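You operate a simulated robot arm through the tools that you are given. There is no shell and no other tool.

You are at the controls of a simulated two-armed robot. One attempt, no reset.

## Task
Pick up the measuring cup with one hand, pass it to the other hand and put it on the top of the green cabinet. Set down upright: measuring cup.

It is judged by the outcome, as a careful person would: the job done as asked, and still so three seconds after it is handed in. It fails if anything else is knocked over, pushed out of place, dropped, spilled or broken.

## Robot
Two 7-joint arms with four-finger grippers on one trunk, on a base that moves. Base frame: it is fixed to the floor where the robot stands at the start and does not move with it; the origin is under the middle of the robot, x ahead of it, y to its left, z up. Units: cm, degrees, N and s.
The left shoulder is at the start at [4, 18.1, 113], the right one opposite. With the tool pointing down near the work surface each hand reaches from about 32 to 84 cm from the robot's upright axis, wherever it stands, measured 20 degrees to its own side. Places, roughly: measuring cup [100, 175, 100]; top of the green cabinet (25x104 cm) [532, 230, 88]. Payload 3.67 kg a hand.
The TCP of each hand is the grasp point between the finger pads, 2.8 cm short of the fingertips. In the tool frame z runs along the fingers and y along their closing line. The gripper opens to 11.2 cm; its body begins 7.3 cm behind the TCP.
Orientation is that of the tool frame in the base frame, as a unit quaternion [w, x, y, z]. With the fingers straight down and closing along the base's y, the tool's x points along the base's -x, its y along +y and its z along -z.

## Interface
- The arms move only by the tool jog_arm. It takes "left_rows", "right_rows" or both (then of equal length, played together; a hand with none holds still); each is a list of rows, each an object (a shift or turn left out is 0, a gripper value left out holds the last) with "xyz": the shift along the tool's x, y, z in units of 30 mm (1.0 is 30 mm), a list of three; "rotation": the turn, a rotation vector about the tool's x, y, z in units of 5 degrees (1.0 is 5 degrees), a list of three; "hand": the gripper command, from -1 (shut) to 1 (fully open), values between in proportion. In form: [{"xyz": [tx, ty, tz], "rotation": [rx, ry, rz], "hand": hand}, ...]. A call has 1 to 20 rows; each row shifts and turns the commanded pose from where the row before left it, along the tool's axes as they then stand. A call with a number of a shift or a turn outside -1 to 1 is refused whole. Each row takes 0.2 s and may step no farther than 5 cm and 8.6 degrees from the row before; otherwise, or with a gripper value out of range, the whole call is refused. A pose out of reach is approached as far as the arm can. The call stops where the force on the tool passes 40 N (or 10 N more than at its start, if that is more) or the arm is blocked; 0.2 s more then pass. Each finger travels about 7.24 cm/s and halts on what it meets, pressing with about 39 N; the grip force reading is that of the motor and also rises with nothing between the fingers. The clock runs only during rows and for 0.2 s after the last one: add rows that do not move to give the fingers time. It gives the time, the measured TCP pose, the force on the tool (base axes), the opening and the grip force at its end, in the units of the frame above (readings bear some noise), with the torque about the TCP (base axes, N m) and any sound that the robot's microphone picked up.
- Cameras (640 x 400 px; columns grow to the right, rows downward): "scene" is now at [10.82, 0.65, 136.41]; the picture's right is [0.08, -1.00, 0.00], its down [-0.54, -0.05, -0.84] and it looks along [0.84, 0.07, -0.54] (base axes); focal length 280 px, centre (320, 200). "left" rides on the left gripper at [6, 1.8, -10.4] in its tool frame; the picture's right is [-0.29, 0.96, 0.00], its down [-0.80, -0.24, -0.55] and it looks along [-0.53, -0.16, 0.83] (tool axes); focal length 234 px, centre (320, 200). "right" rides on the right gripper at [6, -1.8, -10.4] in its tool frame; the picture's right is [0.29, 0.96, 0.00], its down [-0.80, 0.24, -0.55] and it looks along [-0.53, 0.16, 0.83] (tool axes); focal length 234 px, centre (320, 200). There is no depth. A picture from a camera that has moved, and an enlarged one, comes with that camera's place and axes in the base frame and with its lens.
- capture(camera): a new picture of that camera. No time passes.
- slide_trunk(by): moves the trunk up (or, below 0, down) by that many cm; the arms and the scene camera ride with it, the base frame stays. It gives what a move gives, with no picture.
- roll_base(legs): drives the robot by 1 to 6 legs, each [ahead, left, turn to the left] in cm, cm and degrees, along the robot's own axes; the way and the turn of a leg run together, so that a leg with both is an arc; at most 150 cm and 180 degrees a leg. The arms and the cameras ride along, it lands a little off, and it stops where it bumps. It gives what a move gives.
- turn_head(pan, tilt): turns the head with the scene camera to pan (to the left, within 86 degrees either way) and tilt (down, from -29 to 69), counted from straight ahead of the robot. It gives what a move gives.
- zoom(camera, box): a new picture of the part [left, top, right, bottom] of that camera's present view, enlarged. No time passes.
- close_job(): hands the job in; it is judged then, once.

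Places have to be worked out from the pictures, the camera data and where the tool is seen. Open the grippers and draw the arms clear of the work before you hand the job in, unless the task says otherwise.

The tools are called after "Request:" by a JSON object that holds its "fn" and its "kwargs". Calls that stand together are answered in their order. jog_arm: Moves the arms, as the interface text tells. Its arguments: {"type":"object","properties":{"left_rows":{"type":"array","items":{"type":"object","properties":{"xyz":{"type":"array","items":{"type":"number"}},"rotation":{"type":"array","items":{"type":"number"}},"hand":{"type":"number"}}}},"right_rows":{"type":"array","items":{"type":"object","properties":{"xyz":{"type":"array","items":{"type":"number"}},"rotation":{"type":"array","items":{"type":"number"}},"hand":{"type":"number"}}}}},"required":[]} The other tools are called the same way: slide_trunk (by) moves the trunk up or down; roll_base (legs) drives the base; turn_head (pan, tilt) turns the head that bears the scene camera; capture (camera) takes a picture; zoom (camera, box) takes an enlarged picture of a part of a camera's view; close_job () hands the job in.

At the start:

```text
t: 0.0
left_tool_pos: [61.28, 27.62, 115.18]
left_tool_rot: [0.0, 0.0, 1.0, 0.0]
left_contact_force: [0.0, -0.6, 0.2]
left_wrist_torque: [-0.01, 0.0, 0.0]
left_gripper_width: 11.18
left_grasp_force: 0.0
right_tool_pos: [54.95, -20.1, 106.39]
right_tool_rot: [-0.001, -0.001, 1.0, 0.0]
right_contact_force: [-0.4, -0.7, 0.5]
right_wrist_torque: [0.02, 0.0, 0.02]
right_gripper_width: 11.2
right_grasp_force: 0.0
trunk travel left (down, up): [-25.0, 26.4]
robot x, y, heading: [0.11, -0.09, -0.1]
head pan, tilt (commanded): [4.8, 32.9]
```

scene: 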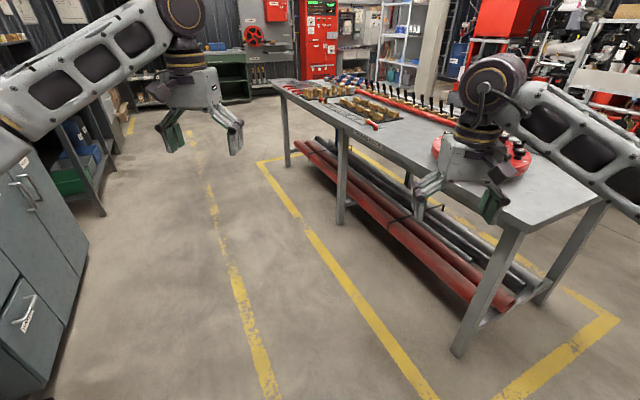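
right: 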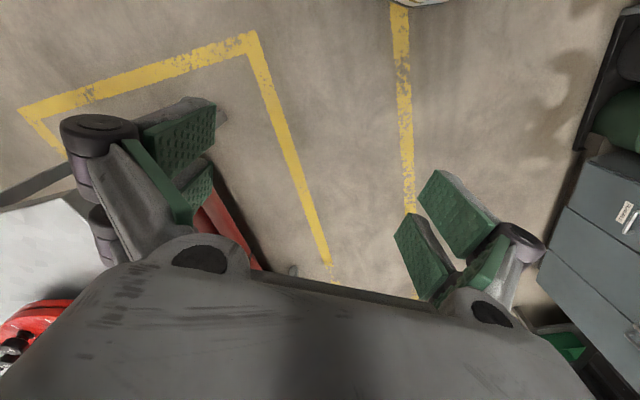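
left: 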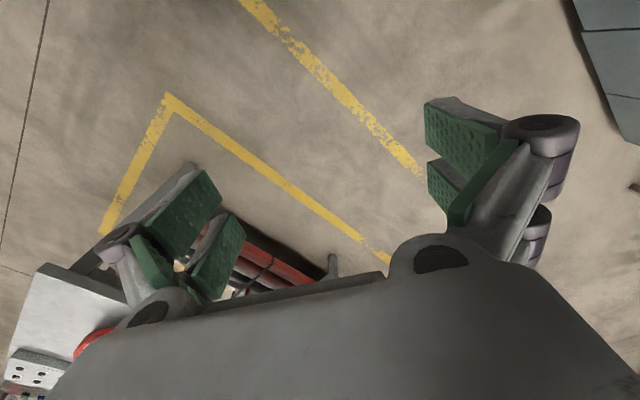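

The start pictures show the aisle and a table at the right; the measuring cup should be ahead-left, out of view. I turn the head to the left to find it.

Request:
{"fn": "turn_head", "kwargs": {"pan": 60, "tilt": 15}}

Request:
{"fn": "capture", "kwargs": {"camera": "scene"}}

```text
t: 1.2
left_tool_pos: [61.23, 27.64, 115.18]
left_tool_rot: [0.0, 0.0, 1.0, 0.0]
left_contact_force: [0.3, 0.9, -0.7]
left_wrist_torque: [0.0, 0.01, 0.03]
left_gripper_width: 11.2
left_grasp_force: 0.1
right_tool_pos: [54.84, -19.93, 106.41]
right_tool_rot: [0.0, 0.0, 1.0, 0.0]
right_contact_force: [-0.2, -0.4, 0.0]
right_wrist_torque: [-0.04, -0.04, 0.0]
right_gripper_width: 11.21
right_grasp_force: 0.1
trunk travel left (down, up): [-25.0, 26.4]
robot x, y, heading: [0.12, -0.04, -0.1]
head pan, tilt (commanded): [60.0, 15.0]
```

```text
taken
camera scene: at [6.61, 7.99, 139.29], right [0.87, -0.5, 0.0], down [-0.13, -0.22, -0.97], along [0.48, 0.84, -0.26], focal length 280 px, centre (320, 200)
```

scene: 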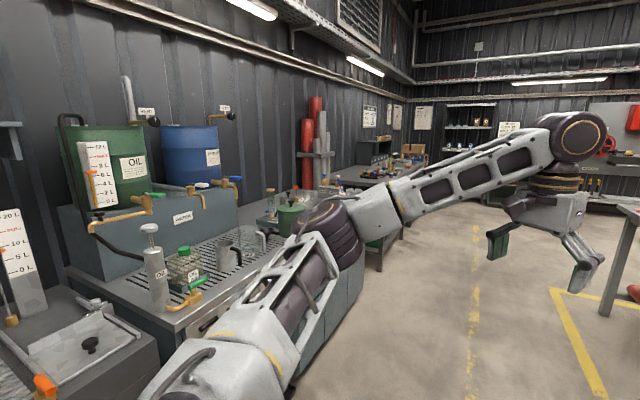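

The bench with drums, bottles and a mug-like item is on the left. I zoom in around the predicted pixel of the measuring cup (about 317,185).

Request:
{"fn": "zoom", "kwargs": {"camera": "scene", "box": [130, 160, 370, 310]}}

Request:
{"fn": "zoom", "kwargs": {"camera": "scene", "box": [220, 150, 380, 250]}}

```text
2.67 times, centred on (250, 235) of scene
camera zoom: at [6.61, 7.99, 139.29], right [0.87, -0.5, 0.0], down [-0.13, -0.22, -0.97], along [0.48, 0.84, -0.26], focal length 747 px, centre (507, 107)
```

zoom: 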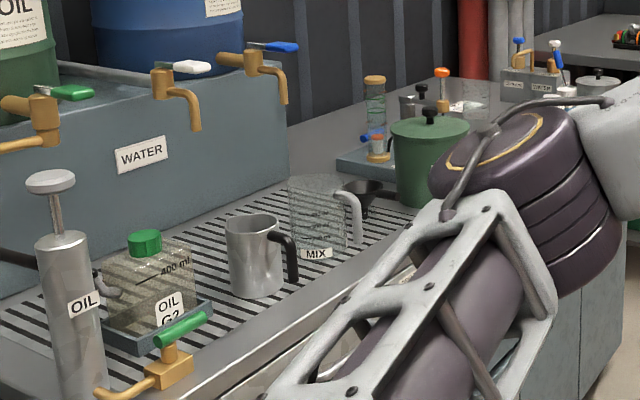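

```text
4.00 times, centred on (300, 200) of scene
camera zoom: at [6.61, 7.99, 139.29], right [0.87, -0.5, 0.0], down [-0.13, -0.22, -0.97], along [0.48, 0.84, -0.26], focal length 1121 px, centre (400, 200)
```

zoom: 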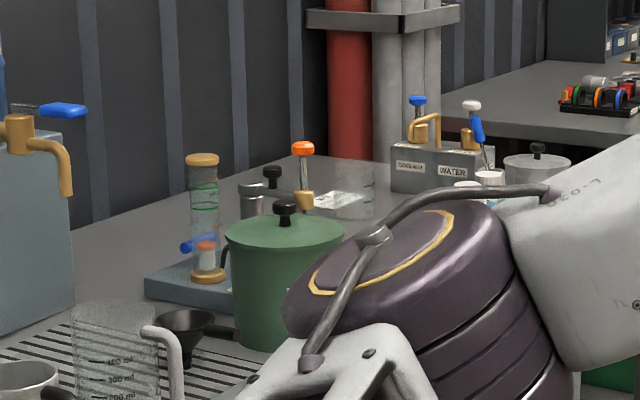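

The bench at the left contains a "MIX" graduated jug and other vessels, and the room seems turned about 32° to the left of my frame. I turn the base to line up with the aisle, and look again to tell which object is the measuring cup.

Request:
{"fn": "turn_head", "kwargs": {"pan": -40, "tilt": 35}}

Request:
{"fn": "capture", "kwargs": {"camera": "scene"}}

Request:
{"fn": "turn_head", "kwargs": {"pan": 86, "tilt": 40}}

Request:
{"fn": "capture", "kwargs": {"camera": "scene"}}

```text
t: 3.0
left_tool_pos: [61.39, 27.63, 115.19]
left_tool_rot: [0.0, 0.0, 1.0, 0.001]
left_contact_force: [0.1, -0.2, 0.4]
left_wrist_torque: [0.0, 0.0, -0.03]
left_gripper_width: 11.17
left_grasp_force: 0.2
right_tool_pos: [54.95, -19.98, 106.46]
right_tool_rot: [0.0, -0.001, 1.0, 0.0]
right_contact_force: [-0.7, 0.2, -0.7]
right_wrist_torque: [0.04, -0.01, 0.0]
right_gripper_width: 11.19
right_grasp_force: 0.1
trunk travel left (down, up): [-25.0, 26.4]
robot x, y, heading: [0.02, -0.2, 0.3]
head pan, tilt (commanded): [-40.0, 35.0]
```

```text
taken
camera scene: at [8.68, -5.75, 136.09], right [-0.64, -0.77, 0.0], down [-0.44, 0.37, -0.82], along [0.63, -0.53, -0.57], focal length 280 px, centre (320, 200)
```

scene: 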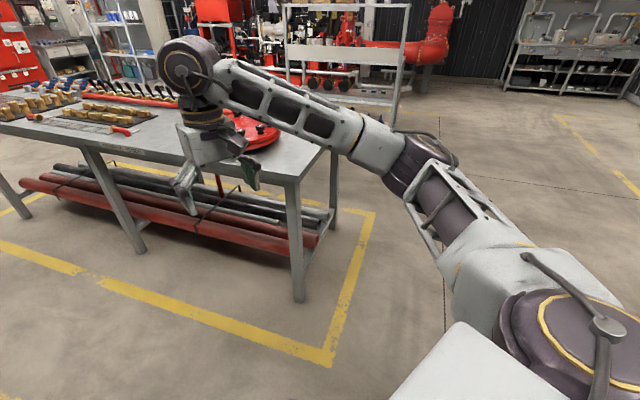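

```text
t: 5.1
left_tool_pos: [61.37, 27.68, 115.08]
left_tool_rot: [0.0, 0.0, 1.0, 0.001]
left_contact_force: [-0.6, -0.4, 0.5]
left_wrist_torque: [0.01, -0.01, 0.0]
left_gripper_width: 11.19
left_grasp_force: 0.0
right_tool_pos: [54.94, -19.86, 106.31]
right_tool_rot: [0.0, 0.0, 1.0, 0.0]
right_contact_force: [-0.2, 0.4, -0.7]
right_wrist_torque: [0.0, 0.0, 0.0]
right_gripper_width: 11.21
right_grasp_force: 0.2
trunk travel left (down, up): [-25.0, 26.4]
robot x, y, heading: [0.05, -0.26, -0.3]
head pan, tilt (commanded): [85.9, 40.0]
```

```text
taken
camera scene: at [2.54, 8.38, 135.33], right [1.0, -0.07, 0.0], down [-0.05, -0.64, -0.77], along [0.05, 0.76, -0.64], focal length 280 px, centre (320, 200)
```

scene: 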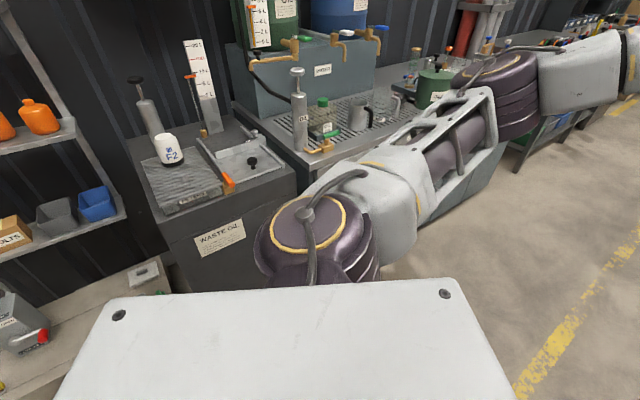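

The left side is close to the benches, but after a 32° turn the arm stays about 20 cm clear of the bench edge. I turn the base 32° left to run along the aisle.

Request:
{"fn": "roll_base", "kwargs": {"legs": [[0, 0, 32]]}}

Request:
{"fn": "turn_head", "kwargs": {"pan": 0, "tilt": 25}}

Request:
{"fn": "capture", "kwargs": {"camera": "scene"}}

Request:
{"fn": "turn_head", "kwargs": {"pan": 50, "tilt": 25}}

Request:
{"fn": "capture", "kwargs": {"camera": "scene"}}

```text
t: 7.2
left_tool_pos: [37.56, 55.67, 115.11]
left_tool_rot: [-0.001, -0.273, 0.962, 0.001]
left_contact_force: [-0.2, 0.3, -0.1]
left_wrist_torque: [0.0, 0.01, -0.01]
left_gripper_width: 11.19
left_grasp_force: 0.0
right_tool_pos: [57.22, 11.91, 106.34]
right_tool_rot: [0.0, -0.273, 0.962, 0.0]
right_contact_force: [0.3, 0.0, 0.7]
right_wrist_torque: [-0.01, -0.02, 0.01]
right_gripper_width: 11.19
right_grasp_force: 0.1
trunk travel left (down, up): [-25.0, 26.4]
robot x, y, heading: [0.1, 0.03, 31.6]
head pan, tilt (commanded): [85.9, 40.0]
```

```text
t: 8.8
left_tool_pos: [37.64, 55.68, 115.19]
left_tool_rot: [0.0, -0.273, 0.962, 0.0]
left_contact_force: [0.2, -0.7, -0.7]
left_wrist_torque: [-0.03, 0.02, -0.02]
left_gripper_width: 11.19
left_grasp_force: 0.1
right_tool_pos: [57.34, 11.9, 106.38]
right_tool_rot: [0.0, -0.273, 0.962, 0.0]
right_contact_force: [-0.2, 0.8, -0.2]
right_wrist_torque: [-0.05, -0.01, 0.0]
right_gripper_width: 11.19
right_grasp_force: 0.1
trunk travel left (down, up): [-25.0, 26.4]
robot x, y, heading: [0.11, -0.33, 31.3]
head pan, tilt (commanded): [0.0, 25.0]
```

```text
taken
camera scene: at [9.46, 5.82, 137.66], right [0.53, -0.85, 0.0], down [-0.36, -0.22, -0.91], along [0.77, 0.48, -0.42], focal length 280 px, centre (320, 200)
```

scene: 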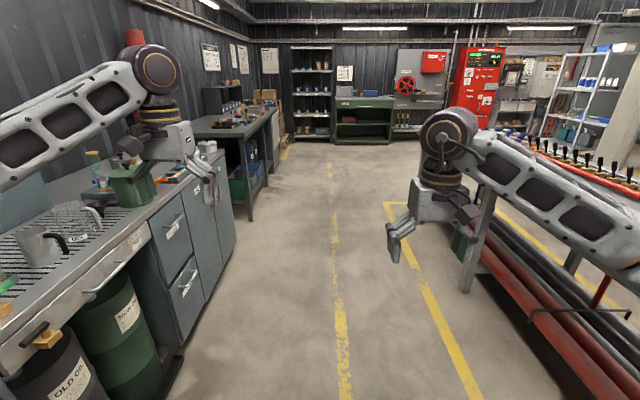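

```text
t: 9.9
left_tool_pos: [37.46, 55.69, 115.17]
left_tool_rot: [0.0, -0.273, 0.962, 0.001]
left_contact_force: [-0.2, -0.8, -1.1]
left_wrist_torque: [0.0, -0.03, 0.01]
left_gripper_width: 11.2
left_grasp_force: 0.0
right_tool_pos: [57.25, 11.87, 106.41]
right_tool_rot: [0.0, -0.273, 0.962, 0.0]
right_contact_force: [-0.3, 0.2, 0.0]
right_wrist_torque: [0.0, -0.01, 0.03]
right_gripper_width: 11.21
right_grasp_force: 0.0
trunk travel left (down, up): [-25.0, 26.4]
robot x, y, heading: [-0.11, 0.18, 31.7]
head pan, tilt (commanded): [50.0, 25.0]
```

```text
taken
camera scene: at [2.97, 10.09, 137.66], right [0.99, -0.15, 0.0], down [-0.06, -0.42, -0.91], along [0.13, 0.9, -0.42], focal length 280 px, centre (320, 200)
```

scene: 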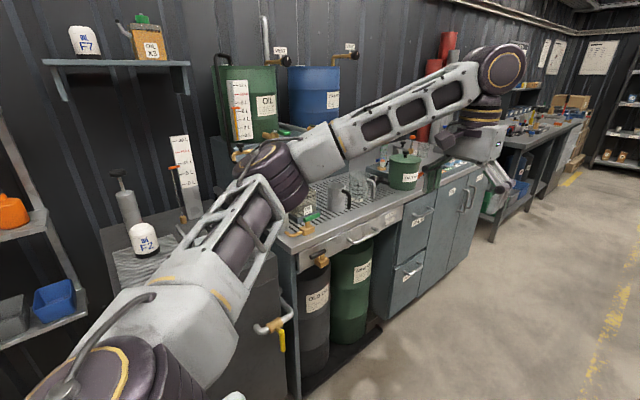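

The aisle is clear between bench (left) and table (right), and the green cabinet is straight ahead at the far wall. I drive forward 130 cm and look at the bench near where the cup should be.

Request:
{"fn": "roll_base", "kwargs": {"legs": [[130, 0, 0]]}}

Request:
{"fn": "turn_head", "kwargs": {"pan": 80, "tilt": 30}}

Request:
{"fn": "capture", "kwargs": {"camera": "scene"}}

Request:
{"fn": "turn_head", "kwargs": {"pan": 45, "tilt": 30}}

Request:
{"fn": "capture", "kwargs": {"camera": "scene"}}

```text
t: 16.7
left_tool_pos: [149.16, 124.45, 115.15]
left_tool_rot: [0.0, -0.272, 0.962, 0.0]
left_contact_force: [-0.2, 0.0, -0.3]
left_wrist_torque: [0.0, 0.04, 0.03]
left_gripper_width: 11.21
left_grasp_force: 0.2
right_tool_pos: [168.81, 80.63, 106.38]
right_tool_rot: [0.0, -0.272, 0.962, 0.0]
right_contact_force: [-1.5, 0.5, 0.3]
right_wrist_torque: [-0.04, 0.01, -0.01]
right_gripper_width: 11.22
right_grasp_force: 0.0
trunk travel left (down, up): [-25.0, 26.4]
robot x, y, heading: [111.4, 68.64, 31.5]
head pan, tilt (commanded): [50.0, 25.0]
```

```text
t: 17.6
left_tool_pos: [149.25, 124.43, 115.17]
left_tool_rot: [0.0, -0.272, 0.962, -0.001]
left_contact_force: [-0.2, 0.1, -0.7]
left_wrist_torque: [0.0, 0.04, 0.03]
left_gripper_width: 11.21
left_grasp_force: 0.0
right_tool_pos: [168.73, 80.58, 106.34]
right_tool_rot: [0.001, -0.272, 0.962, 0.0]
right_contact_force: [0.3, -0.8, 0.5]
right_wrist_torque: [0.0, 0.02, 0.01]
right_gripper_width: 11.21
right_grasp_force: 0.1
trunk travel left (down, up): [-25.0, 26.4]
robot x, y, heading: [111.83, 68.51, 31.9]
head pan, tilt (commanded): [80.0, 30.0]
```

```text
taken
camera scene: at [109.78, 78.12, 136.87], right [0.93, 0.37, 0.0], down [0.18, -0.47, -0.87], along [-0.32, 0.81, -0.5], focal length 280 px, centre (320, 200)
```

scene: 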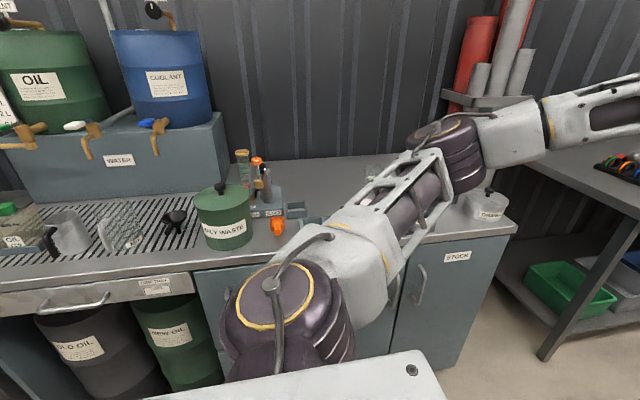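

```text
t: 18.7
left_tool_pos: [149.23, 124.41, 115.24]
left_tool_rot: [0.0, -0.272, 0.962, 0.0]
left_contact_force: [0.1, -0.2, -0.3]
left_wrist_torque: [0.01, 0.01, 0.0]
left_gripper_width: 11.2
left_grasp_force: 0.0
right_tool_pos: [168.78, 80.51, 106.44]
right_tool_rot: [0.0, -0.272, 0.962, 0.0]
right_contact_force: [0.7, -0.3, -0.4]
right_wrist_torque: [-0.02, 0.03, 0.0]
right_gripper_width: 11.19
right_grasp_force: 0.0
trunk travel left (down, up): [-25.0, 26.4]
robot x, y, heading: [111.22, 68.9, 31.5]
head pan, tilt (commanded): [45.0, 30.0]
```

```text
taken
camera scene: at [115.19, 78.51, 136.87], right [0.97, -0.23, 0.0], down [-0.12, -0.49, -0.87], along [0.2, 0.84, -0.5], focal length 280 px, centre (320, 200)
```

scene: 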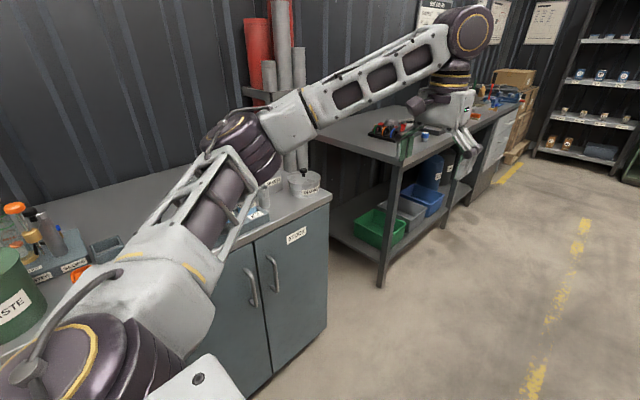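

The predicted cup place is hidden behind the left upper arm (around pixel 395,157), where a transparent object glints. I move forward along the aisle, sidestep a bit right, and turn to face the bench.

Request:
{"fn": "roll_base", "kwargs": {"legs": [[46, -10, 0], [0, 0, 90]]}}

Request:
{"fn": "turn_head", "kwargs": {"pan": 0, "tilt": 25}}

Request:
{"fn": "capture", "kwargs": {"camera": "scene"}}

```text
t: 25.7
left_tool_pos: [101.31, 123.37, 115.14]
left_tool_rot: [0.001, 0.868, -0.496, -0.001]
left_contact_force: [0.5, -0.1, 0.4]
left_wrist_torque: [-0.03, -0.02, -0.01]
left_gripper_width: 11.21
left_grasp_force: 0.1
right_tool_pos: [145.55, 141.87, 106.38]
right_tool_rot: [-0.001, 0.868, -0.497, 0.001]
right_contact_force: [-0.1, 0.8, -0.1]
right_wrist_torque: [-0.02, -0.02, 0.04]
right_gripper_width: 11.21
right_grasp_force: 0.0
trunk travel left (down, up): [-25.0, 26.4]
robot x, y, heading: [156.29, 84.57, 120.3]
head pan, tilt (commanded): [45.0, 30.0]
```

```text
t: 26.8
left_tool_pos: [101.37, 123.15, 115.13]
left_tool_rot: [-0.001, 0.868, -0.497, 0.0]
left_contact_force: [-1.2, -0.4, 0.4]
left_wrist_torque: [0.0, 0.0, -0.01]
left_gripper_width: 11.21
left_grasp_force: 0.1
right_tool_pos: [145.65, 141.84, 106.37]
right_tool_rot: [0.0, 0.867, -0.498, -0.001]
right_contact_force: [-0.3, -0.6, -0.2]
right_wrist_torque: [-0.01, -0.03, 0.0]
right_gripper_width: 11.19
right_grasp_force: 0.0
trunk travel left (down, up): [-25.0, 26.4]
robot x, y, heading: [156.03, 84.26, 120.3]
head pan, tilt (commanded): [0.0, 25.0]
```

```text
taken
camera scene: at [150.41, 93.98, 137.66], right [0.86, 0.51, 0.0], down [0.21, -0.36, -0.91], along [-0.46, 0.78, -0.42], focal length 280 px, centre (320, 200)
```

scene: 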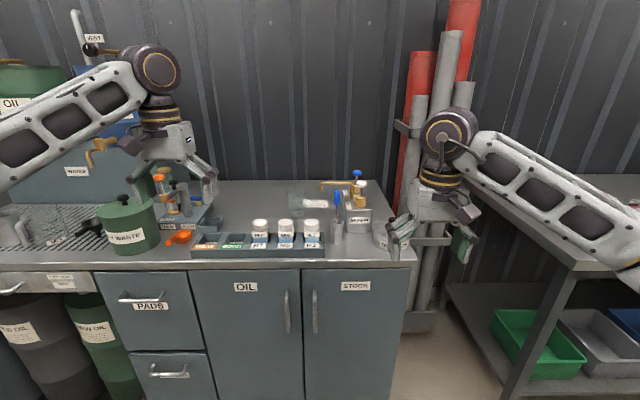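

Now I face the bench; the predicted cup pixel is about (314,185), where something transparent appears. Zooming in.

Request:
{"fn": "zoom", "kwargs": {"camera": "scene", "box": [220, 150, 400, 263]}}

Request:
{"fn": "zoom", "kwargs": {"camera": "scene", "box": [0, 150, 220, 288]}}

```text
3.54 times, centred on (310, 206) of scene
camera zoom: at [150.41, 93.98, 137.66], right [0.86, 0.51, 0.0], down [0.21, -0.36, -0.91], along [-0.46, 0.78, -0.42], focal length 992 px, centre (355, 177)
```

zoom: 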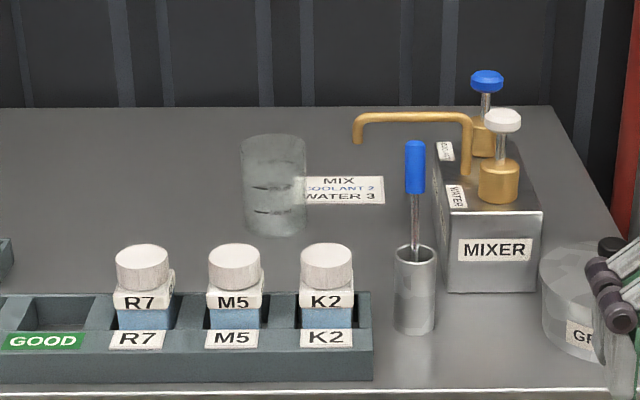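

```text
2.90 times, centred on (110, 219) of scene
camera zoom: at [150.41, 93.98, 137.66], right [0.86, 0.51, 0.0], down [0.21, -0.36, -0.91], along [-0.46, 0.78, -0.42], focal length 812 px, centre (929, 145)
```

zoom: 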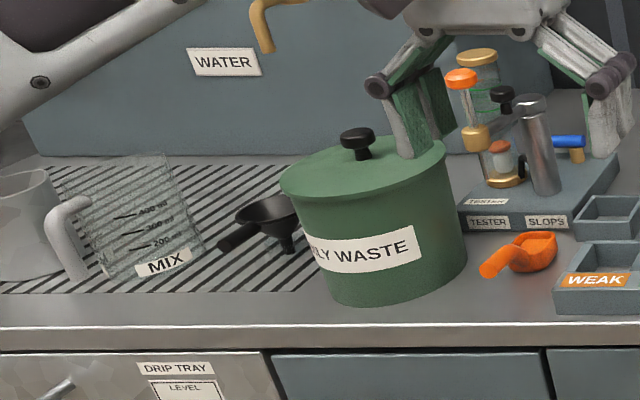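

The transparent graduated cylinder at about [93, 174] with base z≈86.5 and rim ≈95.5 (triangulated from two views) is the measuring cup; the "MIX" card is a flat label on the bench. I raise and draw back the right hand to clear the mixer, then tilt the head down to check the base clearance.

Request:
{"fn": "jog_arm", "kwargs": {"right_rows": [{"xyz": [1, 0, -0.9]}, {"xyz": [1, 0, -0.9]}, {"xyz": [1, 0, -0.9]}, {"xyz": [1, 0, -0.9]}], "left_rows": [{"xyz": [1, 0, -0.5]}, {"xyz": [1, 0, -0.5]}, {"xyz": [1, 0, -0.5]}, {"xyz": [1, 0, 0]}]}}

Request:
{"fn": "turn_head", "kwargs": {"pan": 0, "tilt": 65}}

Request:
{"fn": "capture", "kwargs": {"camera": "scene"}}

```text
t: 27.8
left_tool_pos: [107.55, 112.43, 119.8]
left_tool_rot: [-0.001, 0.869, -0.496, -0.001]
left_contact_force: [0.8, -0.8, 0.6]
left_wrist_torque: [0.04, 0.06, -0.04]
left_gripper_width: 11.19
left_grasp_force: 0.0
right_tool_pos: [151.79, 131.17, 117.43]
right_tool_rot: [-0.002, 0.868, -0.497, -0.001]
right_contact_force: [-0.2, -0.5, -0.5]
right_wrist_torque: [0.05, 0.01, -0.01]
right_gripper_width: 11.2
right_grasp_force: 0.0
trunk travel left (down, up): [-25.0, 26.4]
robot x, y, heading: [155.91, 84.42, 120.5]
head pan, tilt (commanded): [0.0, 25.0]
```

```text
t: 28.9
left_tool_pos: [107.4, 112.86, 119.61]
left_tool_rot: [-0.001, 0.868, -0.497, 0.0]
left_contact_force: [-0.2, -0.6, 0.0]
left_wrist_torque: [-0.03, -0.03, 0.02]
left_gripper_width: 11.2
left_grasp_force: 0.1
right_tool_pos: [151.56, 131.56, 117.34]
right_tool_rot: [0.0, 0.868, -0.496, 0.0]
right_contact_force: [-0.4, 0.4, -0.3]
right_wrist_torque: [0.0, -0.01, -0.01]
right_gripper_width: 11.18
right_grasp_force: 0.2
trunk travel left (down, up): [-25.0, 26.4]
robot x, y, heading: [155.99, 84.3, 120.5]
head pan, tilt (commanded): [0.0, 65.0]
```

```text
taken
camera scene: at [152.02, 91.25, 132.11], right [0.86, 0.51, 0.0], down [0.46, -0.78, -0.42], along [-0.21, 0.36, -0.91], focal length 280 px, centre (320, 200)
```

scene: 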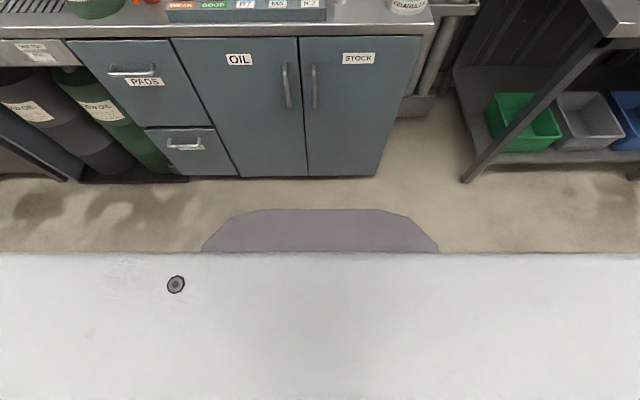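

The base's front shows as the purple shape; the floor gap to the cabinet is at least ~18 cm, but I need the base's true front extent. I raise the trunk to get parallax on the base's front edge.

Request:
{"fn": "zoom", "kwargs": {"camera": "scene", "box": [160, 160, 480, 360]}}

Request:
{"fn": "slide_trunk", "kwargs": {"by": 25}}

Request:
{"fn": "zoom", "kwargs": {"camera": "scene", "box": [160, 120, 480, 320]}}

Request:
{"fn": "capture", "kwargs": {"camera": "scene"}}

```text
2.00 times, centred on (320, 260) of scene
camera zoom: at [152.02, 91.25, 132.11], right [0.86, 0.51, 0.0], down [0.46, -0.78, -0.42], along [-0.21, 0.36, -0.91], focal length 560 px, centre (320, 80)
```

zoom: 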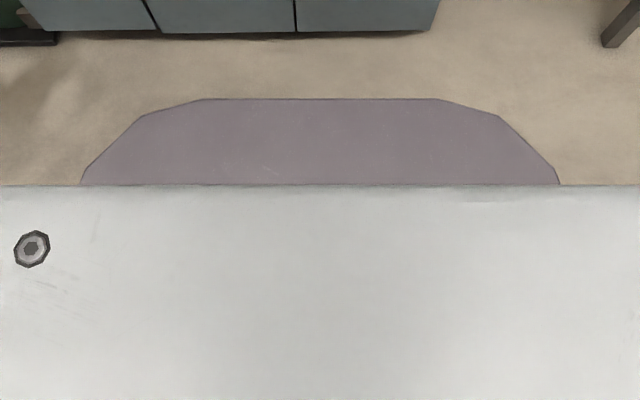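

```text
t: 31.5
left_tool_pos: [107.44, 112.74, 144.61]
left_tool_rot: [-0.001, 0.868, -0.497, 0.0]
left_contact_force: [-0.5, -0.1, 0.0]
left_wrist_torque: [0.0, -0.01, 0.03]
left_gripper_width: 11.23
left_grasp_force: 0.0
right_tool_pos: [151.66, 131.46, 142.42]
right_tool_rot: [0.001, 0.868, -0.497, 0.0]
right_contact_force: [-0.1, 0.3, -0.7]
right_wrist_torque: [0.0, -0.03, 0.02]
right_gripper_width: 11.2
right_grasp_force: 0.1
trunk travel left (down, up): [-50.0, 1.4]
robot x, y, heading: [156.35, 84.12, 120.3]
head pan, tilt (commanded): [0.0, 65.0]
```

```text
2.00 times, centred on (320, 220) of scene
camera zoom: at [152.01, 91.27, 157.09], right [0.86, 0.51, 0.0], down [0.46, -0.78, -0.42], along [-0.21, 0.36, -0.91], focal length 560 px, centre (320, 160)
```

zoom: 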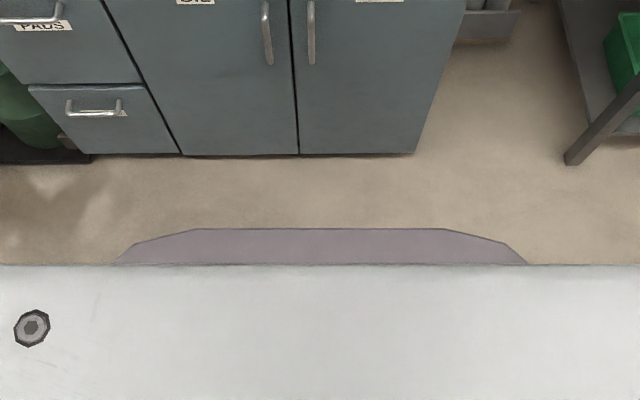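

```text
taken
camera scene: at [152.01, 91.27, 157.09], right [0.86, 0.51, 0.0], down [0.46, -0.78, -0.42], along [-0.21, 0.36, -0.91], focal length 280 px, centre (320, 200)
```

scene: 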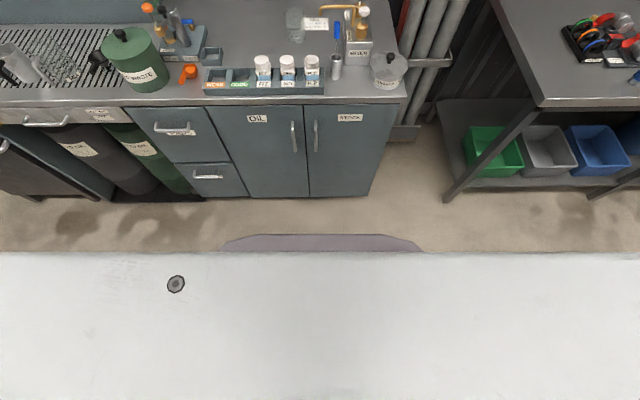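

The silhouette suggests the base flares out toward the floor, so its true reach is uncertain. I use the left wrist camera as a side view: move the left hand outward at height and turn it 90° to look across at the base's front.

Request:
{"fn": "jog_arm", "kwargs": {"left_rows": [{"xyz": [0, 1, 0]}, {"xyz": [0, 1, 0]}, {"xyz": [0, 1, 0]}, {"xyz": [0, 1, 0]}, {"xyz": [0, 1, 0]}, {"xyz": [0, 1, 0]}, {"rotation": [0, 0, 1]}, {"rotation": [0, 0, 1]}, {"rotation": [0, 0, 1]}, {"rotation": [0, 0, 1]}, {"rotation": [0, 0, 1]}, {"rotation": [0, 0, 1]}, {"rotation": [0, 0, 1]}, {"rotation": [0, 0, 1]}, {"rotation": [0, 0, 1]}, {"rotation": [0, 0, 1]}, {"rotation": [0, 0, 1]}, {"rotation": [0, 0, 1]}, {"rotation": [0, 0, 1]}, {"rotation": [0, 0, 1]}]}}

Request:
{"fn": "capture", "kwargs": {"camera": "left"}}

```text
t: 35.7
left_tool_pos: [91.94, 103.72, 144.67]
left_tool_rot: [0.0, -0.425, 0.905, 0.001]
left_contact_force: [0.0, 0.5, 0.3]
left_wrist_torque: [0.01, 0.02, 0.02]
left_gripper_width: 11.21
left_grasp_force: 0.0
right_tool_pos: [151.71, 131.38, 142.3]
right_tool_rot: [0.0, 0.868, -0.497, 0.001]
right_contact_force: [0.6, 0.2, 0.3]
right_wrist_torque: [-0.01, -0.05, -0.02]
right_gripper_width: 11.18
right_grasp_force: 0.1
trunk travel left (down, up): [-50.0, 1.4]
robot x, y, heading: [156.26, 84.42, 120.6]
head pan, tilt (commanded): [0.0, 65.0]
```

```text
taken
camera left: at [86.75, 100.2, 155.06], right [-0.55, 0.83, 0.0], down [0.69, 0.46, 0.55], along [0.46, 0.31, -0.83], focal length 234 px, centre (320, 200)
```

left: 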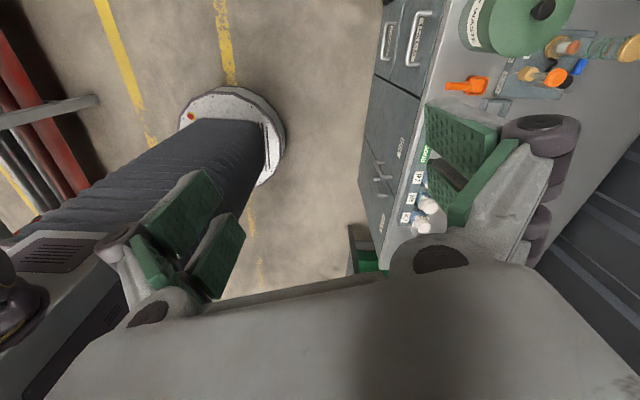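

The side view shows a round base disc of only about 32 cm radius and a slim column, so there is plenty of room to move up to the bench. I turn the left hand back, and drive forward 36 cm (5 cm to the right), then look at the cup again.

Request:
{"fn": "jog_arm", "kwargs": {"left_rows": [{"rotation": [0, 0, -1]}, {"rotation": [0, 0, -1]}, {"rotation": [0, 0, -1]}, {"rotation": [0, 0, -1]}, {"rotation": [0, 0, -1]}, {"rotation": [0, 0, -1]}, {"rotation": [0, 0, -1]}, {"rotation": [0, 0, -1]}, {"rotation": [0, 0, -1]}, {"rotation": [0, 0, -1]}, {"rotation": [0, 0, -1]}, {"rotation": [0, 0, -1]}, {"rotation": [0, 0, -1]}, {"rotation": [0, 0, -1]}]}}

Request:
{"fn": "roll_base", "kwargs": {"legs": [[36, -5, 0]]}}

Request:
{"fn": "turn_head", "kwargs": {"pan": 0, "tilt": 45}}

Request:
{"fn": "capture", "kwargs": {"camera": "scene"}}

```text
t: 38.7
left_tool_pos: [92.08, 103.69, 144.66]
left_tool_rot: [0.0, 0.868, -0.496, 0.0]
left_contact_force: [-0.3, -0.9, -0.6]
left_wrist_torque: [0.02, 0.01, 0.0]
left_gripper_width: 11.19
left_grasp_force: 0.1
right_tool_pos: [151.7, 131.5, 142.41]
right_tool_rot: [0.0, 0.868, -0.497, 0.0]
right_contact_force: [0.2, 0.0, -0.1]
right_wrist_torque: [-0.01, 0.0, -0.02]
right_gripper_width: 11.23
right_grasp_force: 0.0
trunk travel left (down, up): [-50.0, 1.4]
robot x, y, heading: [156.26, 84.56, 120.5]
head pan, tilt (commanded): [0.0, 65.0]
```

```text
t: 41.1
left_tool_pos: [78.14, 137.75, 144.67]
left_tool_rot: [-0.001, 0.867, -0.498, -0.001]
left_contact_force: [-0.3, 0.0, 0.9]
left_wrist_torque: [0.03, 0.03, -0.01]
left_gripper_width: 11.22
left_grasp_force: 0.0
right_tool_pos: [137.83, 165.18, 142.29]
right_tool_rot: [0.0, 0.867, -0.498, -0.001]
right_contact_force: [0.0, -0.1, 1.2]
right_wrist_torque: [0.0, 0.03, 0.0]
right_gripper_width: 11.21
right_grasp_force: 0.0
trunk travel left (down, up): [-50.0, 1.4]
robot x, y, heading: [142.13, 118.43, 120.0]
head pan, tilt (commanded): [0.0, 65.0]
```

```text
t: 41.9
left_tool_pos: [77.99, 137.83, 144.57]
left_tool_rot: [0.0, 0.867, -0.499, 0.0]
left_contact_force: [-0.3, 0.8, 0.2]
left_wrist_torque: [0.0, 0.0, -0.02]
left_gripper_width: 11.19
left_grasp_force: 0.1
right_tool_pos: [137.85, 165.55, 142.23]
right_tool_rot: [0.0, 0.867, -0.498, 0.0]
right_contact_force: [-0.4, 0.3, 0.2]
right_wrist_torque: [-0.03, 0.02, -0.01]
right_gripper_width: 11.16
right_grasp_force: 0.1
trunk travel left (down, up): [-50.0, 1.4]
robot x, y, heading: [142.04, 118.66, 120.0]
head pan, tilt (commanded): [0.0, 45.0]
```

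```text
taken
camera scene: at [136.98, 127.16, 159.56], right [0.86, 0.5, 0.0], down [0.36, -0.61, -0.71], along [-0.36, 0.61, -0.71], focal length 280 px, centre (320, 200)
```

scene: 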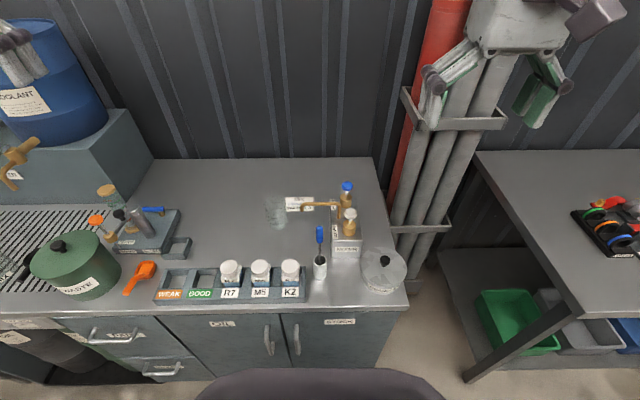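

The cup is a faint transparent cylinder at about (277,208), next to the flat "MIX" label. Zooming for detail.

Request:
{"fn": "zoom", "kwargs": {"camera": "scene", "box": [230, 165, 350, 240]}}

Request:
{"fn": "zoom", "kwargs": {"camera": "scene", "box": [140, 160, 420, 335]}}

```text
5.33 times, centred on (290, 202) of scene
camera zoom: at [136.98, 127.16, 159.56], right [0.86, 0.5, 0.0], down [0.36, -0.61, -0.71], along [-0.36, 0.61, -0.71], focal length 1494 px, centre (480, 187)
```

zoom: 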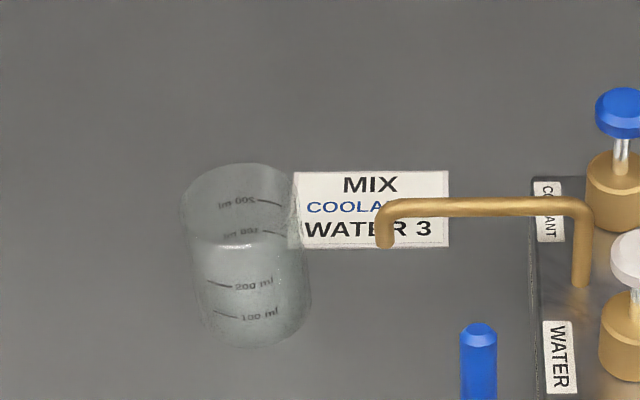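

```text
2.29 times, centred on (280, 248) of scene
camera zoom: at [136.98, 127.16, 159.56], right [0.86, 0.5, 0.0], down [0.36, -0.61, -0.71], along [-0.36, 0.61, -0.71], focal length 640 px, centre (411, 91)
```

zoom: 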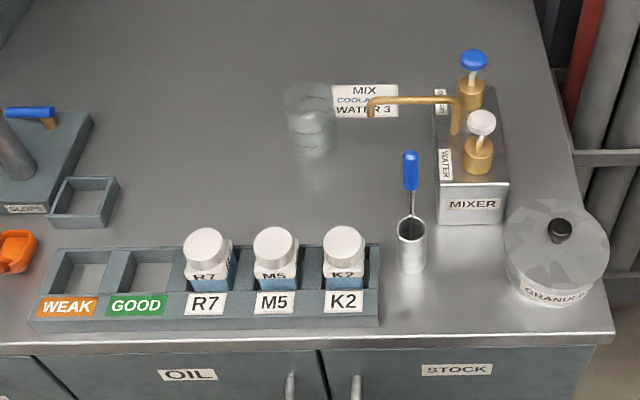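

The cup is a plain clear cylinder (about 7 cm wide, 9.5 cm tall, empty), centred near [93.2, 173.5], base z≈86.4, rim ≈96; the mixer spout tip is at about [105, 171.5, 100]. I lower the trunk 20 cm and bring the left hand near above the cup for a wrist-camera check.

Request:
{"fn": "slide_trunk", "kwargs": {"by": -20}}

Request:
{"fn": "jog_arm", "kwargs": {"left_rows": [{"xyz": [-0.4, -1, 0]}, {"xyz": [-0.4, -1, 0]}, {"xyz": [-0.4, -1, 0]}, {"xyz": [-0.4, -1, 0]}, {"xyz": [-0.4, -1, 0]}, {"xyz": [-0.4, -1, 0]}, {"xyz": [-0.4, -1, 0]}, {"xyz": [-0.4, -1, 0]}, {"xyz": [-0.4, -1, 0]}]}}

Request:
{"fn": "capture", "kwargs": {"camera": "left"}}

Request:
{"fn": "capture", "kwargs": {"camera": "scene"}}

```text
t: 44.1
left_tool_pos: [78.02, 137.89, 124.55]
left_tool_rot: [0.0, 0.867, -0.498, 0.0]
left_contact_force: [-0.4, 0.3, 0.0]
left_wrist_torque: [0.01, 0.02, 0.02]
left_gripper_width: 11.18
left_grasp_force: 0.1
right_tool_pos: [137.86, 165.45, 122.38]
right_tool_rot: [0.0, 0.867, -0.498, -0.001]
right_contact_force: [0.8, 0.7, -0.3]
right_wrist_torque: [0.04, -0.01, -0.01]
right_gripper_width: 11.19
right_grasp_force: 0.1
trunk travel left (down, up): [-30.0, 21.4]
robot x, y, heading: [142.45, 118.11, 120.2]
head pan, tilt (commanded): [0.0, 45.0]
```

```text
t: 46.1
left_tool_pos: [95.98, 161.03, 124.59]
left_tool_rot: [0.0, 0.867, -0.499, -0.001]
left_contact_force: [0.0, 0.6, 0.3]
left_wrist_torque: [0.0, 0.0, -0.03]
left_gripper_width: 11.22
left_grasp_force: 0.0
right_tool_pos: [137.94, 165.65, 122.27]
right_tool_rot: [-0.001, 0.867, -0.498, 0.0]
right_contact_force: [0.7, 0.5, -0.6]
right_wrist_torque: [-0.01, 0.03, 0.0]
right_gripper_width: 11.21
right_grasp_force: 0.1
trunk travel left (down, up): [-30.0, 21.4]
robot x, y, heading: [141.88, 118.21, 120.1]
head pan, tilt (commanded): [0.0, 45.0]
```

```text
taken
camera left: at [97.55, 154.97, 134.97], right [-0.97, -0.23, 0.0], down [-0.19, 0.81, 0.55], along [-0.13, 0.54, -0.83], focal length 234 px, centre (320, 200)
```

left: 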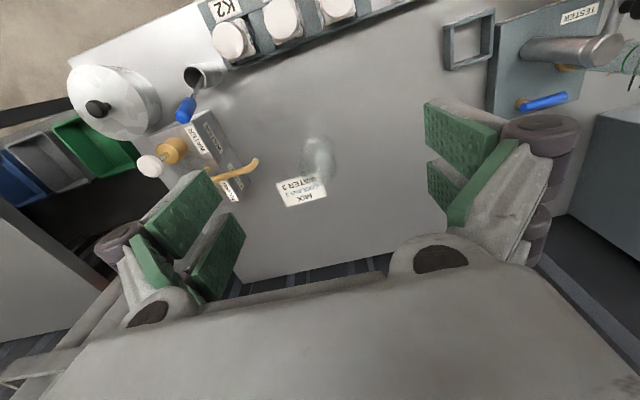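

```text
taken
camera scene: at [137.12, 127.2, 139.54], right [0.86, 0.5, 0.0], down [0.36, -0.61, -0.71], along [-0.36, 0.61, -0.71], focal length 280 px, centre (320, 200)
```

scene: 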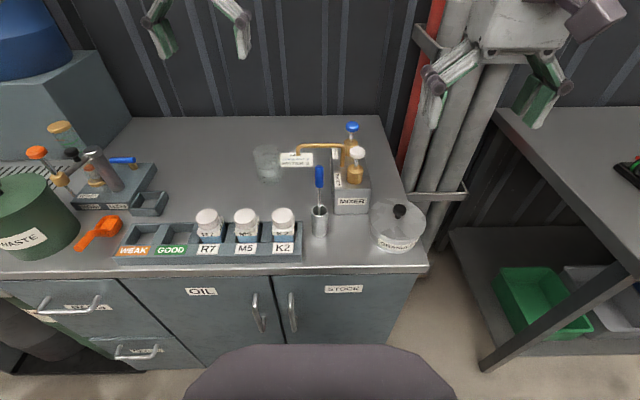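

The wrist view shows the cup at about (318,158) with the label right beyond it. I zoom in to fix its position.

Request:
{"fn": "zoom", "kwargs": {"camera": "left", "box": [250, 110, 390, 220]}}

Request:
{"fn": "zoom", "kwargs": {"camera": "scene", "box": [220, 110, 348, 190]}}

Request:
{"fn": "zoom", "kwargs": {"camera": "left", "box": [80, 80, 600, 400]}}

```text
3.64 times, centred on (320, 165) of left
camera zoom: at [97.55, 154.97, 134.97], right [-0.97, -0.23, 0.0], down [-0.19, 0.81, 0.55], along [-0.13, 0.54, -0.83], focal length 852 px, centre (320, 327)
```

zoom: 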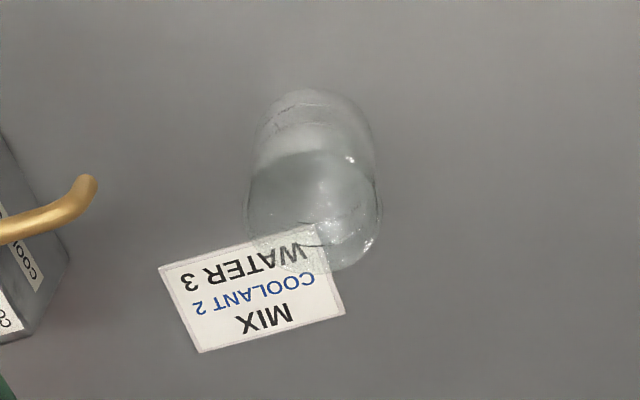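

```text
5.00 times, centred on (284, 150) of scene
camera zoom: at [137.12, 127.2, 139.54], right [0.86, 0.5, 0.0], down [0.36, -0.61, -0.71], along [-0.36, 0.61, -0.71], focal length 1401 px, centre (500, 450)
```

zoom: 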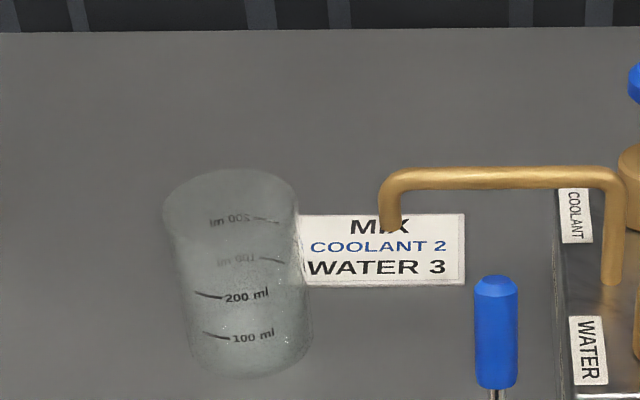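

```text
1.23 times, centred on (340, 240) of left
camera zoom: at [97.55, 154.97, 134.97], right [-0.97, -0.23, 0.0], down [-0.19, 0.81, 0.55], along [-0.13, 0.54, -0.83], focal length 288 px, centre (295, 151)
```

zoom: 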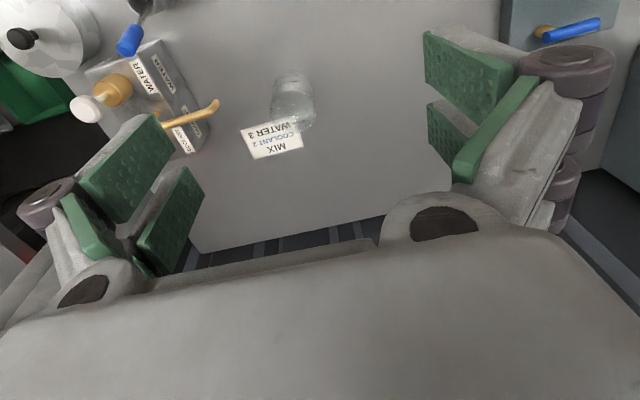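

Cup centre confirmed at about [93.4, 173.5], rim z≈95.8, outer radius 3.5. I check the finger shape by zooming on the right gripper in the scene view before choosing the grasp.

Request:
{"fn": "zoom", "kwargs": {"camera": "scene", "box": [410, 0, 590, 135]}}

Request:
{"fn": "jog_arm", "kwargs": {"left_rows": [{"hand": -0.3}, {"hand": -0.3}, {"hand": -0.3}, {"hand": -0.3}]}}

Request:
{"fn": "capture", "kwargs": {"camera": "left"}}

```text
2.96 times, centred on (500, 68) of scene
camera zoom: at [137.12, 127.2, 139.54], right [0.86, 0.5, 0.0], down [0.36, -0.61, -0.71], along [-0.36, 0.61, -0.71], focal length 830 px, centre (-213, 593)
```

zoom: 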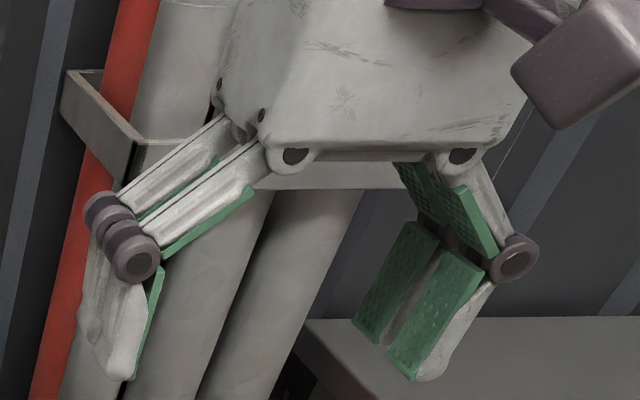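

```text
t: 47.1
left_tool_pos: [95.99, 160.9, 124.56]
left_tool_rot: [0.0, 0.867, -0.498, 0.0]
left_contact_force: [-0.3, -0.6, 0.2]
left_wrist_torque: [0.01, 0.03, -0.01]
left_gripper_width: 3.9
left_grasp_force: 0.1
right_tool_pos: [137.92, 165.46, 122.24]
right_tool_rot: [0.0, 0.867, -0.499, 0.0]
right_contact_force: [0.1, 0.5, 0.0]
right_wrist_torque: [0.0, -0.01, -0.02]
right_gripper_width: 11.21
right_grasp_force: 0.1
trunk travel left (down, up): [-30.0, 21.4]
robot x, y, heading: [142.41, 118.25, 120.3]
head pan, tilt (commanded): [0.0, 45.0]
```

```text
taken
camera left: at [97.45, 154.83, 134.98], right [-0.97, -0.23, 0.0], down [-0.19, 0.81, 0.55], along [-0.13, 0.54, -0.83], focal length 234 px, centre (320, 200)
```

left: 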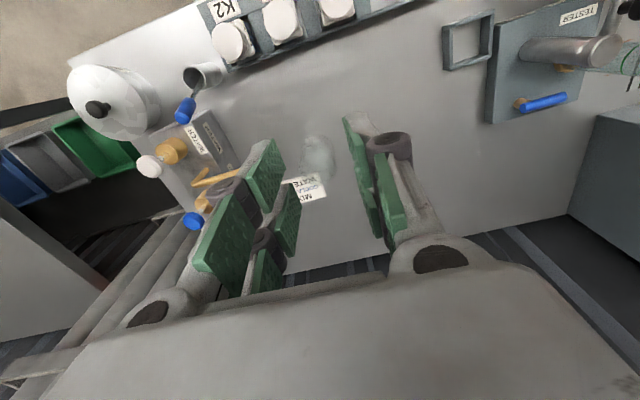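

The gripper has two-link fingers with knuckles; at 3.9 cm opening the inner finger should fit inside the cup's rim. I plan a rim grasp on the cup's left wall (inner finger inside), leaving the body free for the other hand. I move the left hand over the left wall and part way down to check alignment.

Request:
{"fn": "jog_arm", "kwargs": {"left_rows": [{"xyz": [-0.81, -0.093, 0]}, {"xyz": [-0.81, -0.093, 0]}, {"xyz": [-0.81, -0.093, 0]}, {"xyz": [-0.81, -0.093, 0]}, {"xyz": [-0.81, -0.093, 0]}, {"xyz": [0, 0, 1]}, {"xyz": [0, 0, 1]}, {"xyz": [0, 0, 1]}, {"xyz": [0, 0, 1]}, {"xyz": [0, 0, 1]}, {"xyz": [0, 0, 1]}, {"xyz": [0, 0, 0.8]}, {}]}}

Request:
{"fn": "capture", "kwargs": {"camera": "left"}}

Request:
{"fn": "capture", "kwargs": {"camera": "scene"}}

```text
t: 49.9
left_tool_pos: [90.97, 172.04, 104.39]
left_tool_rot: [0.0, 0.867, -0.498, 0.0]
left_contact_force: [0.1, 0.2, 0.0]
left_wrist_torque: [-0.01, 0.02, -0.02]
left_gripper_width: 3.94
left_grasp_force: 0.1
right_tool_pos: [137.97, 165.45, 122.29]
right_tool_rot: [0.001, 0.867, -0.499, 0.0]
right_contact_force: [-0.2, -0.1, -0.3]
right_wrist_torque: [-0.02, 0.0, -0.04]
right_gripper_width: 11.2
right_grasp_force: 0.0
trunk travel left (down, up): [-30.0, 21.4]
robot x, y, heading: [142.31, 117.98, 120.2]
head pan, tilt (commanded): [0.0, 45.0]
```

```text
taken
camera left: at [92.61, 165.99, 114.8], right [-0.97, -0.23, 0.0], down [-0.19, 0.81, 0.55], along [-0.13, 0.54, -0.83], focal length 234 px, centre (320, 200)
```

left: 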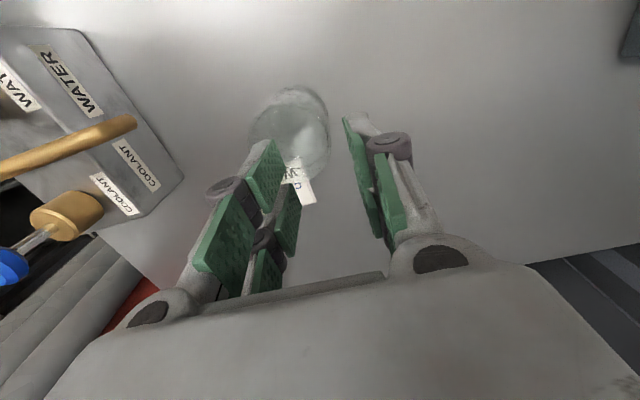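

```text
taken
camera scene: at [137.07, 127.04, 139.55], right [0.86, 0.5, 0.0], down [0.36, -0.61, -0.71], along [-0.36, 0.61, -0.71], focal length 280 px, centre (320, 200)
```

scene: 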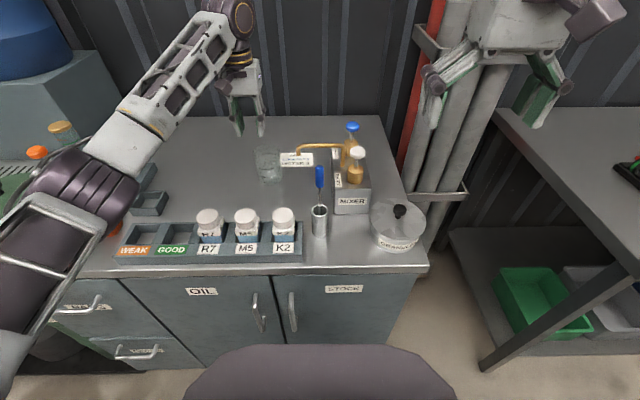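

The rim projects at (290,146) as predicted, matching the picture. I zoom the wrist view to double-check fingers relative to the rim.

Request:
{"fn": "zoom", "kwargs": {"camera": "left", "box": [210, 70, 430, 230]}}

Request:
{"fn": "zoom", "kwargs": {"camera": "scene", "box": [210, 80, 338, 190]}}

```text
2.50 times, centred on (320, 150) of left
camera zoom: at [92.61, 165.99, 114.8], right [-0.97, -0.23, 0.0], down [-0.19, 0.81, 0.55], along [-0.13, 0.54, -0.83], focal length 585 px, centre (320, 325)
```

zoom: 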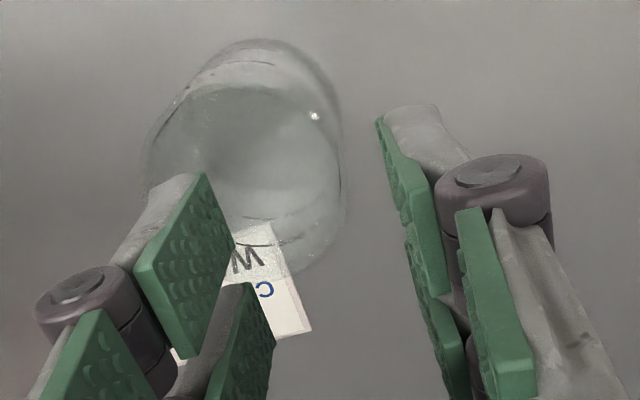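

```text
3.64 times, centred on (274, 135) of scene
camera zoom: at [137.07, 127.04, 139.55], right [0.86, 0.5, 0.0], down [0.36, -0.61, -0.71], along [-0.36, 0.61, -0.71], focal length 1019 px, centre (487, 436)
```

zoom: 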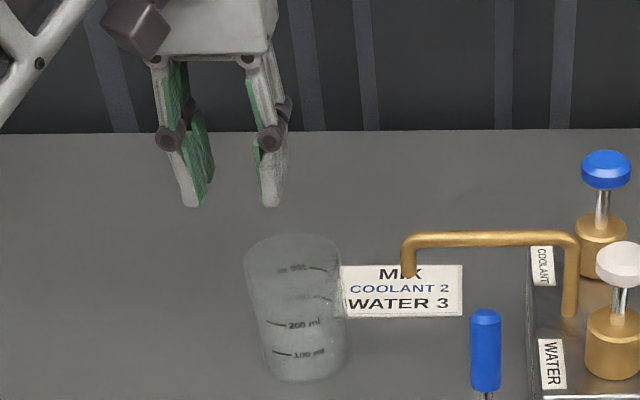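

Fingers straddle the cup's left wall as planned (inner face ~0.75 cm from the cup axis, outer ~1.1 cm outside). I descend in two short steps, watching the force to confirm the inner finger goes into the open cup.

Request:
{"fn": "jog_arm", "kwargs": {"left_rows": [{"xyz": [0, 0, 0.7]}, {"xyz": [0, 0, 0.7]}, {"xyz": [0, 0, 0.5]}, {"xyz": [0, 0, 0.3]}, {"xyz": [0, 0, 0.2]}]}}

Request:
{"fn": "zoom", "kwargs": {"camera": "left", "box": [210, 70, 430, 230]}}

Request:
{"fn": "zoom", "kwargs": {"camera": "scene", "box": [210, 80, 338, 190]}}

```text
t: 51.1
left_tool_pos: [90.89, 172.07, 97.0]
left_tool_rot: [0.0, 0.867, -0.499, -0.001]
left_contact_force: [0.0, -0.7, -0.3]
left_wrist_torque: [0.01, 0.0, 0.0]
left_gripper_width: 3.91
left_grasp_force: 0.0
right_tool_pos: [137.87, 165.51, 122.21]
right_tool_rot: [-0.001, 0.867, -0.498, 0.0]
right_contact_force: [0.6, -0.9, -0.8]
right_wrist_torque: [0.0, -0.01, 0.0]
right_gripper_width: 11.21
right_grasp_force: 0.0
trunk travel left (down, up): [-30.0, 21.4]
robot x, y, heading: [142.25, 118.44, 119.7]
head pan, tilt (commanded): [0.0, 45.0]
```

```text
2.50 times, centred on (320, 150) of left
camera zoom: at [92.46, 165.91, 107.44], right [-0.97, -0.23, 0.0], down [-0.19, 0.81, 0.55], along [-0.13, 0.54, -0.83], focal length 585 px, centre (320, 325)
```

zoom: 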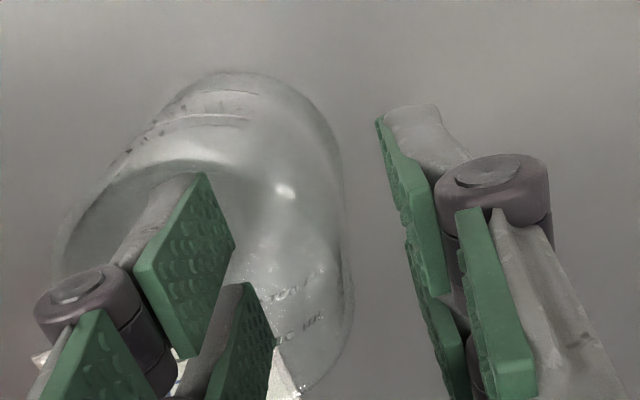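

```text
3.64 times, centred on (274, 135) of scene
camera zoom: at [137.03, 127.06, 139.54], right [0.86, 0.5, 0.0], down [0.36, -0.61, -0.71], along [-0.36, 0.61, -0.71], focal length 1019 px, centre (487, 436)
```

zoom: 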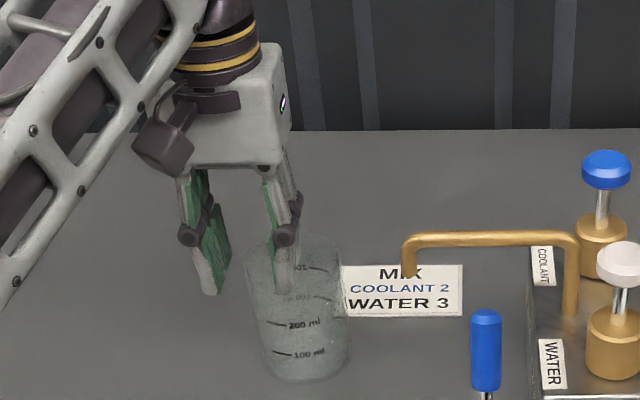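

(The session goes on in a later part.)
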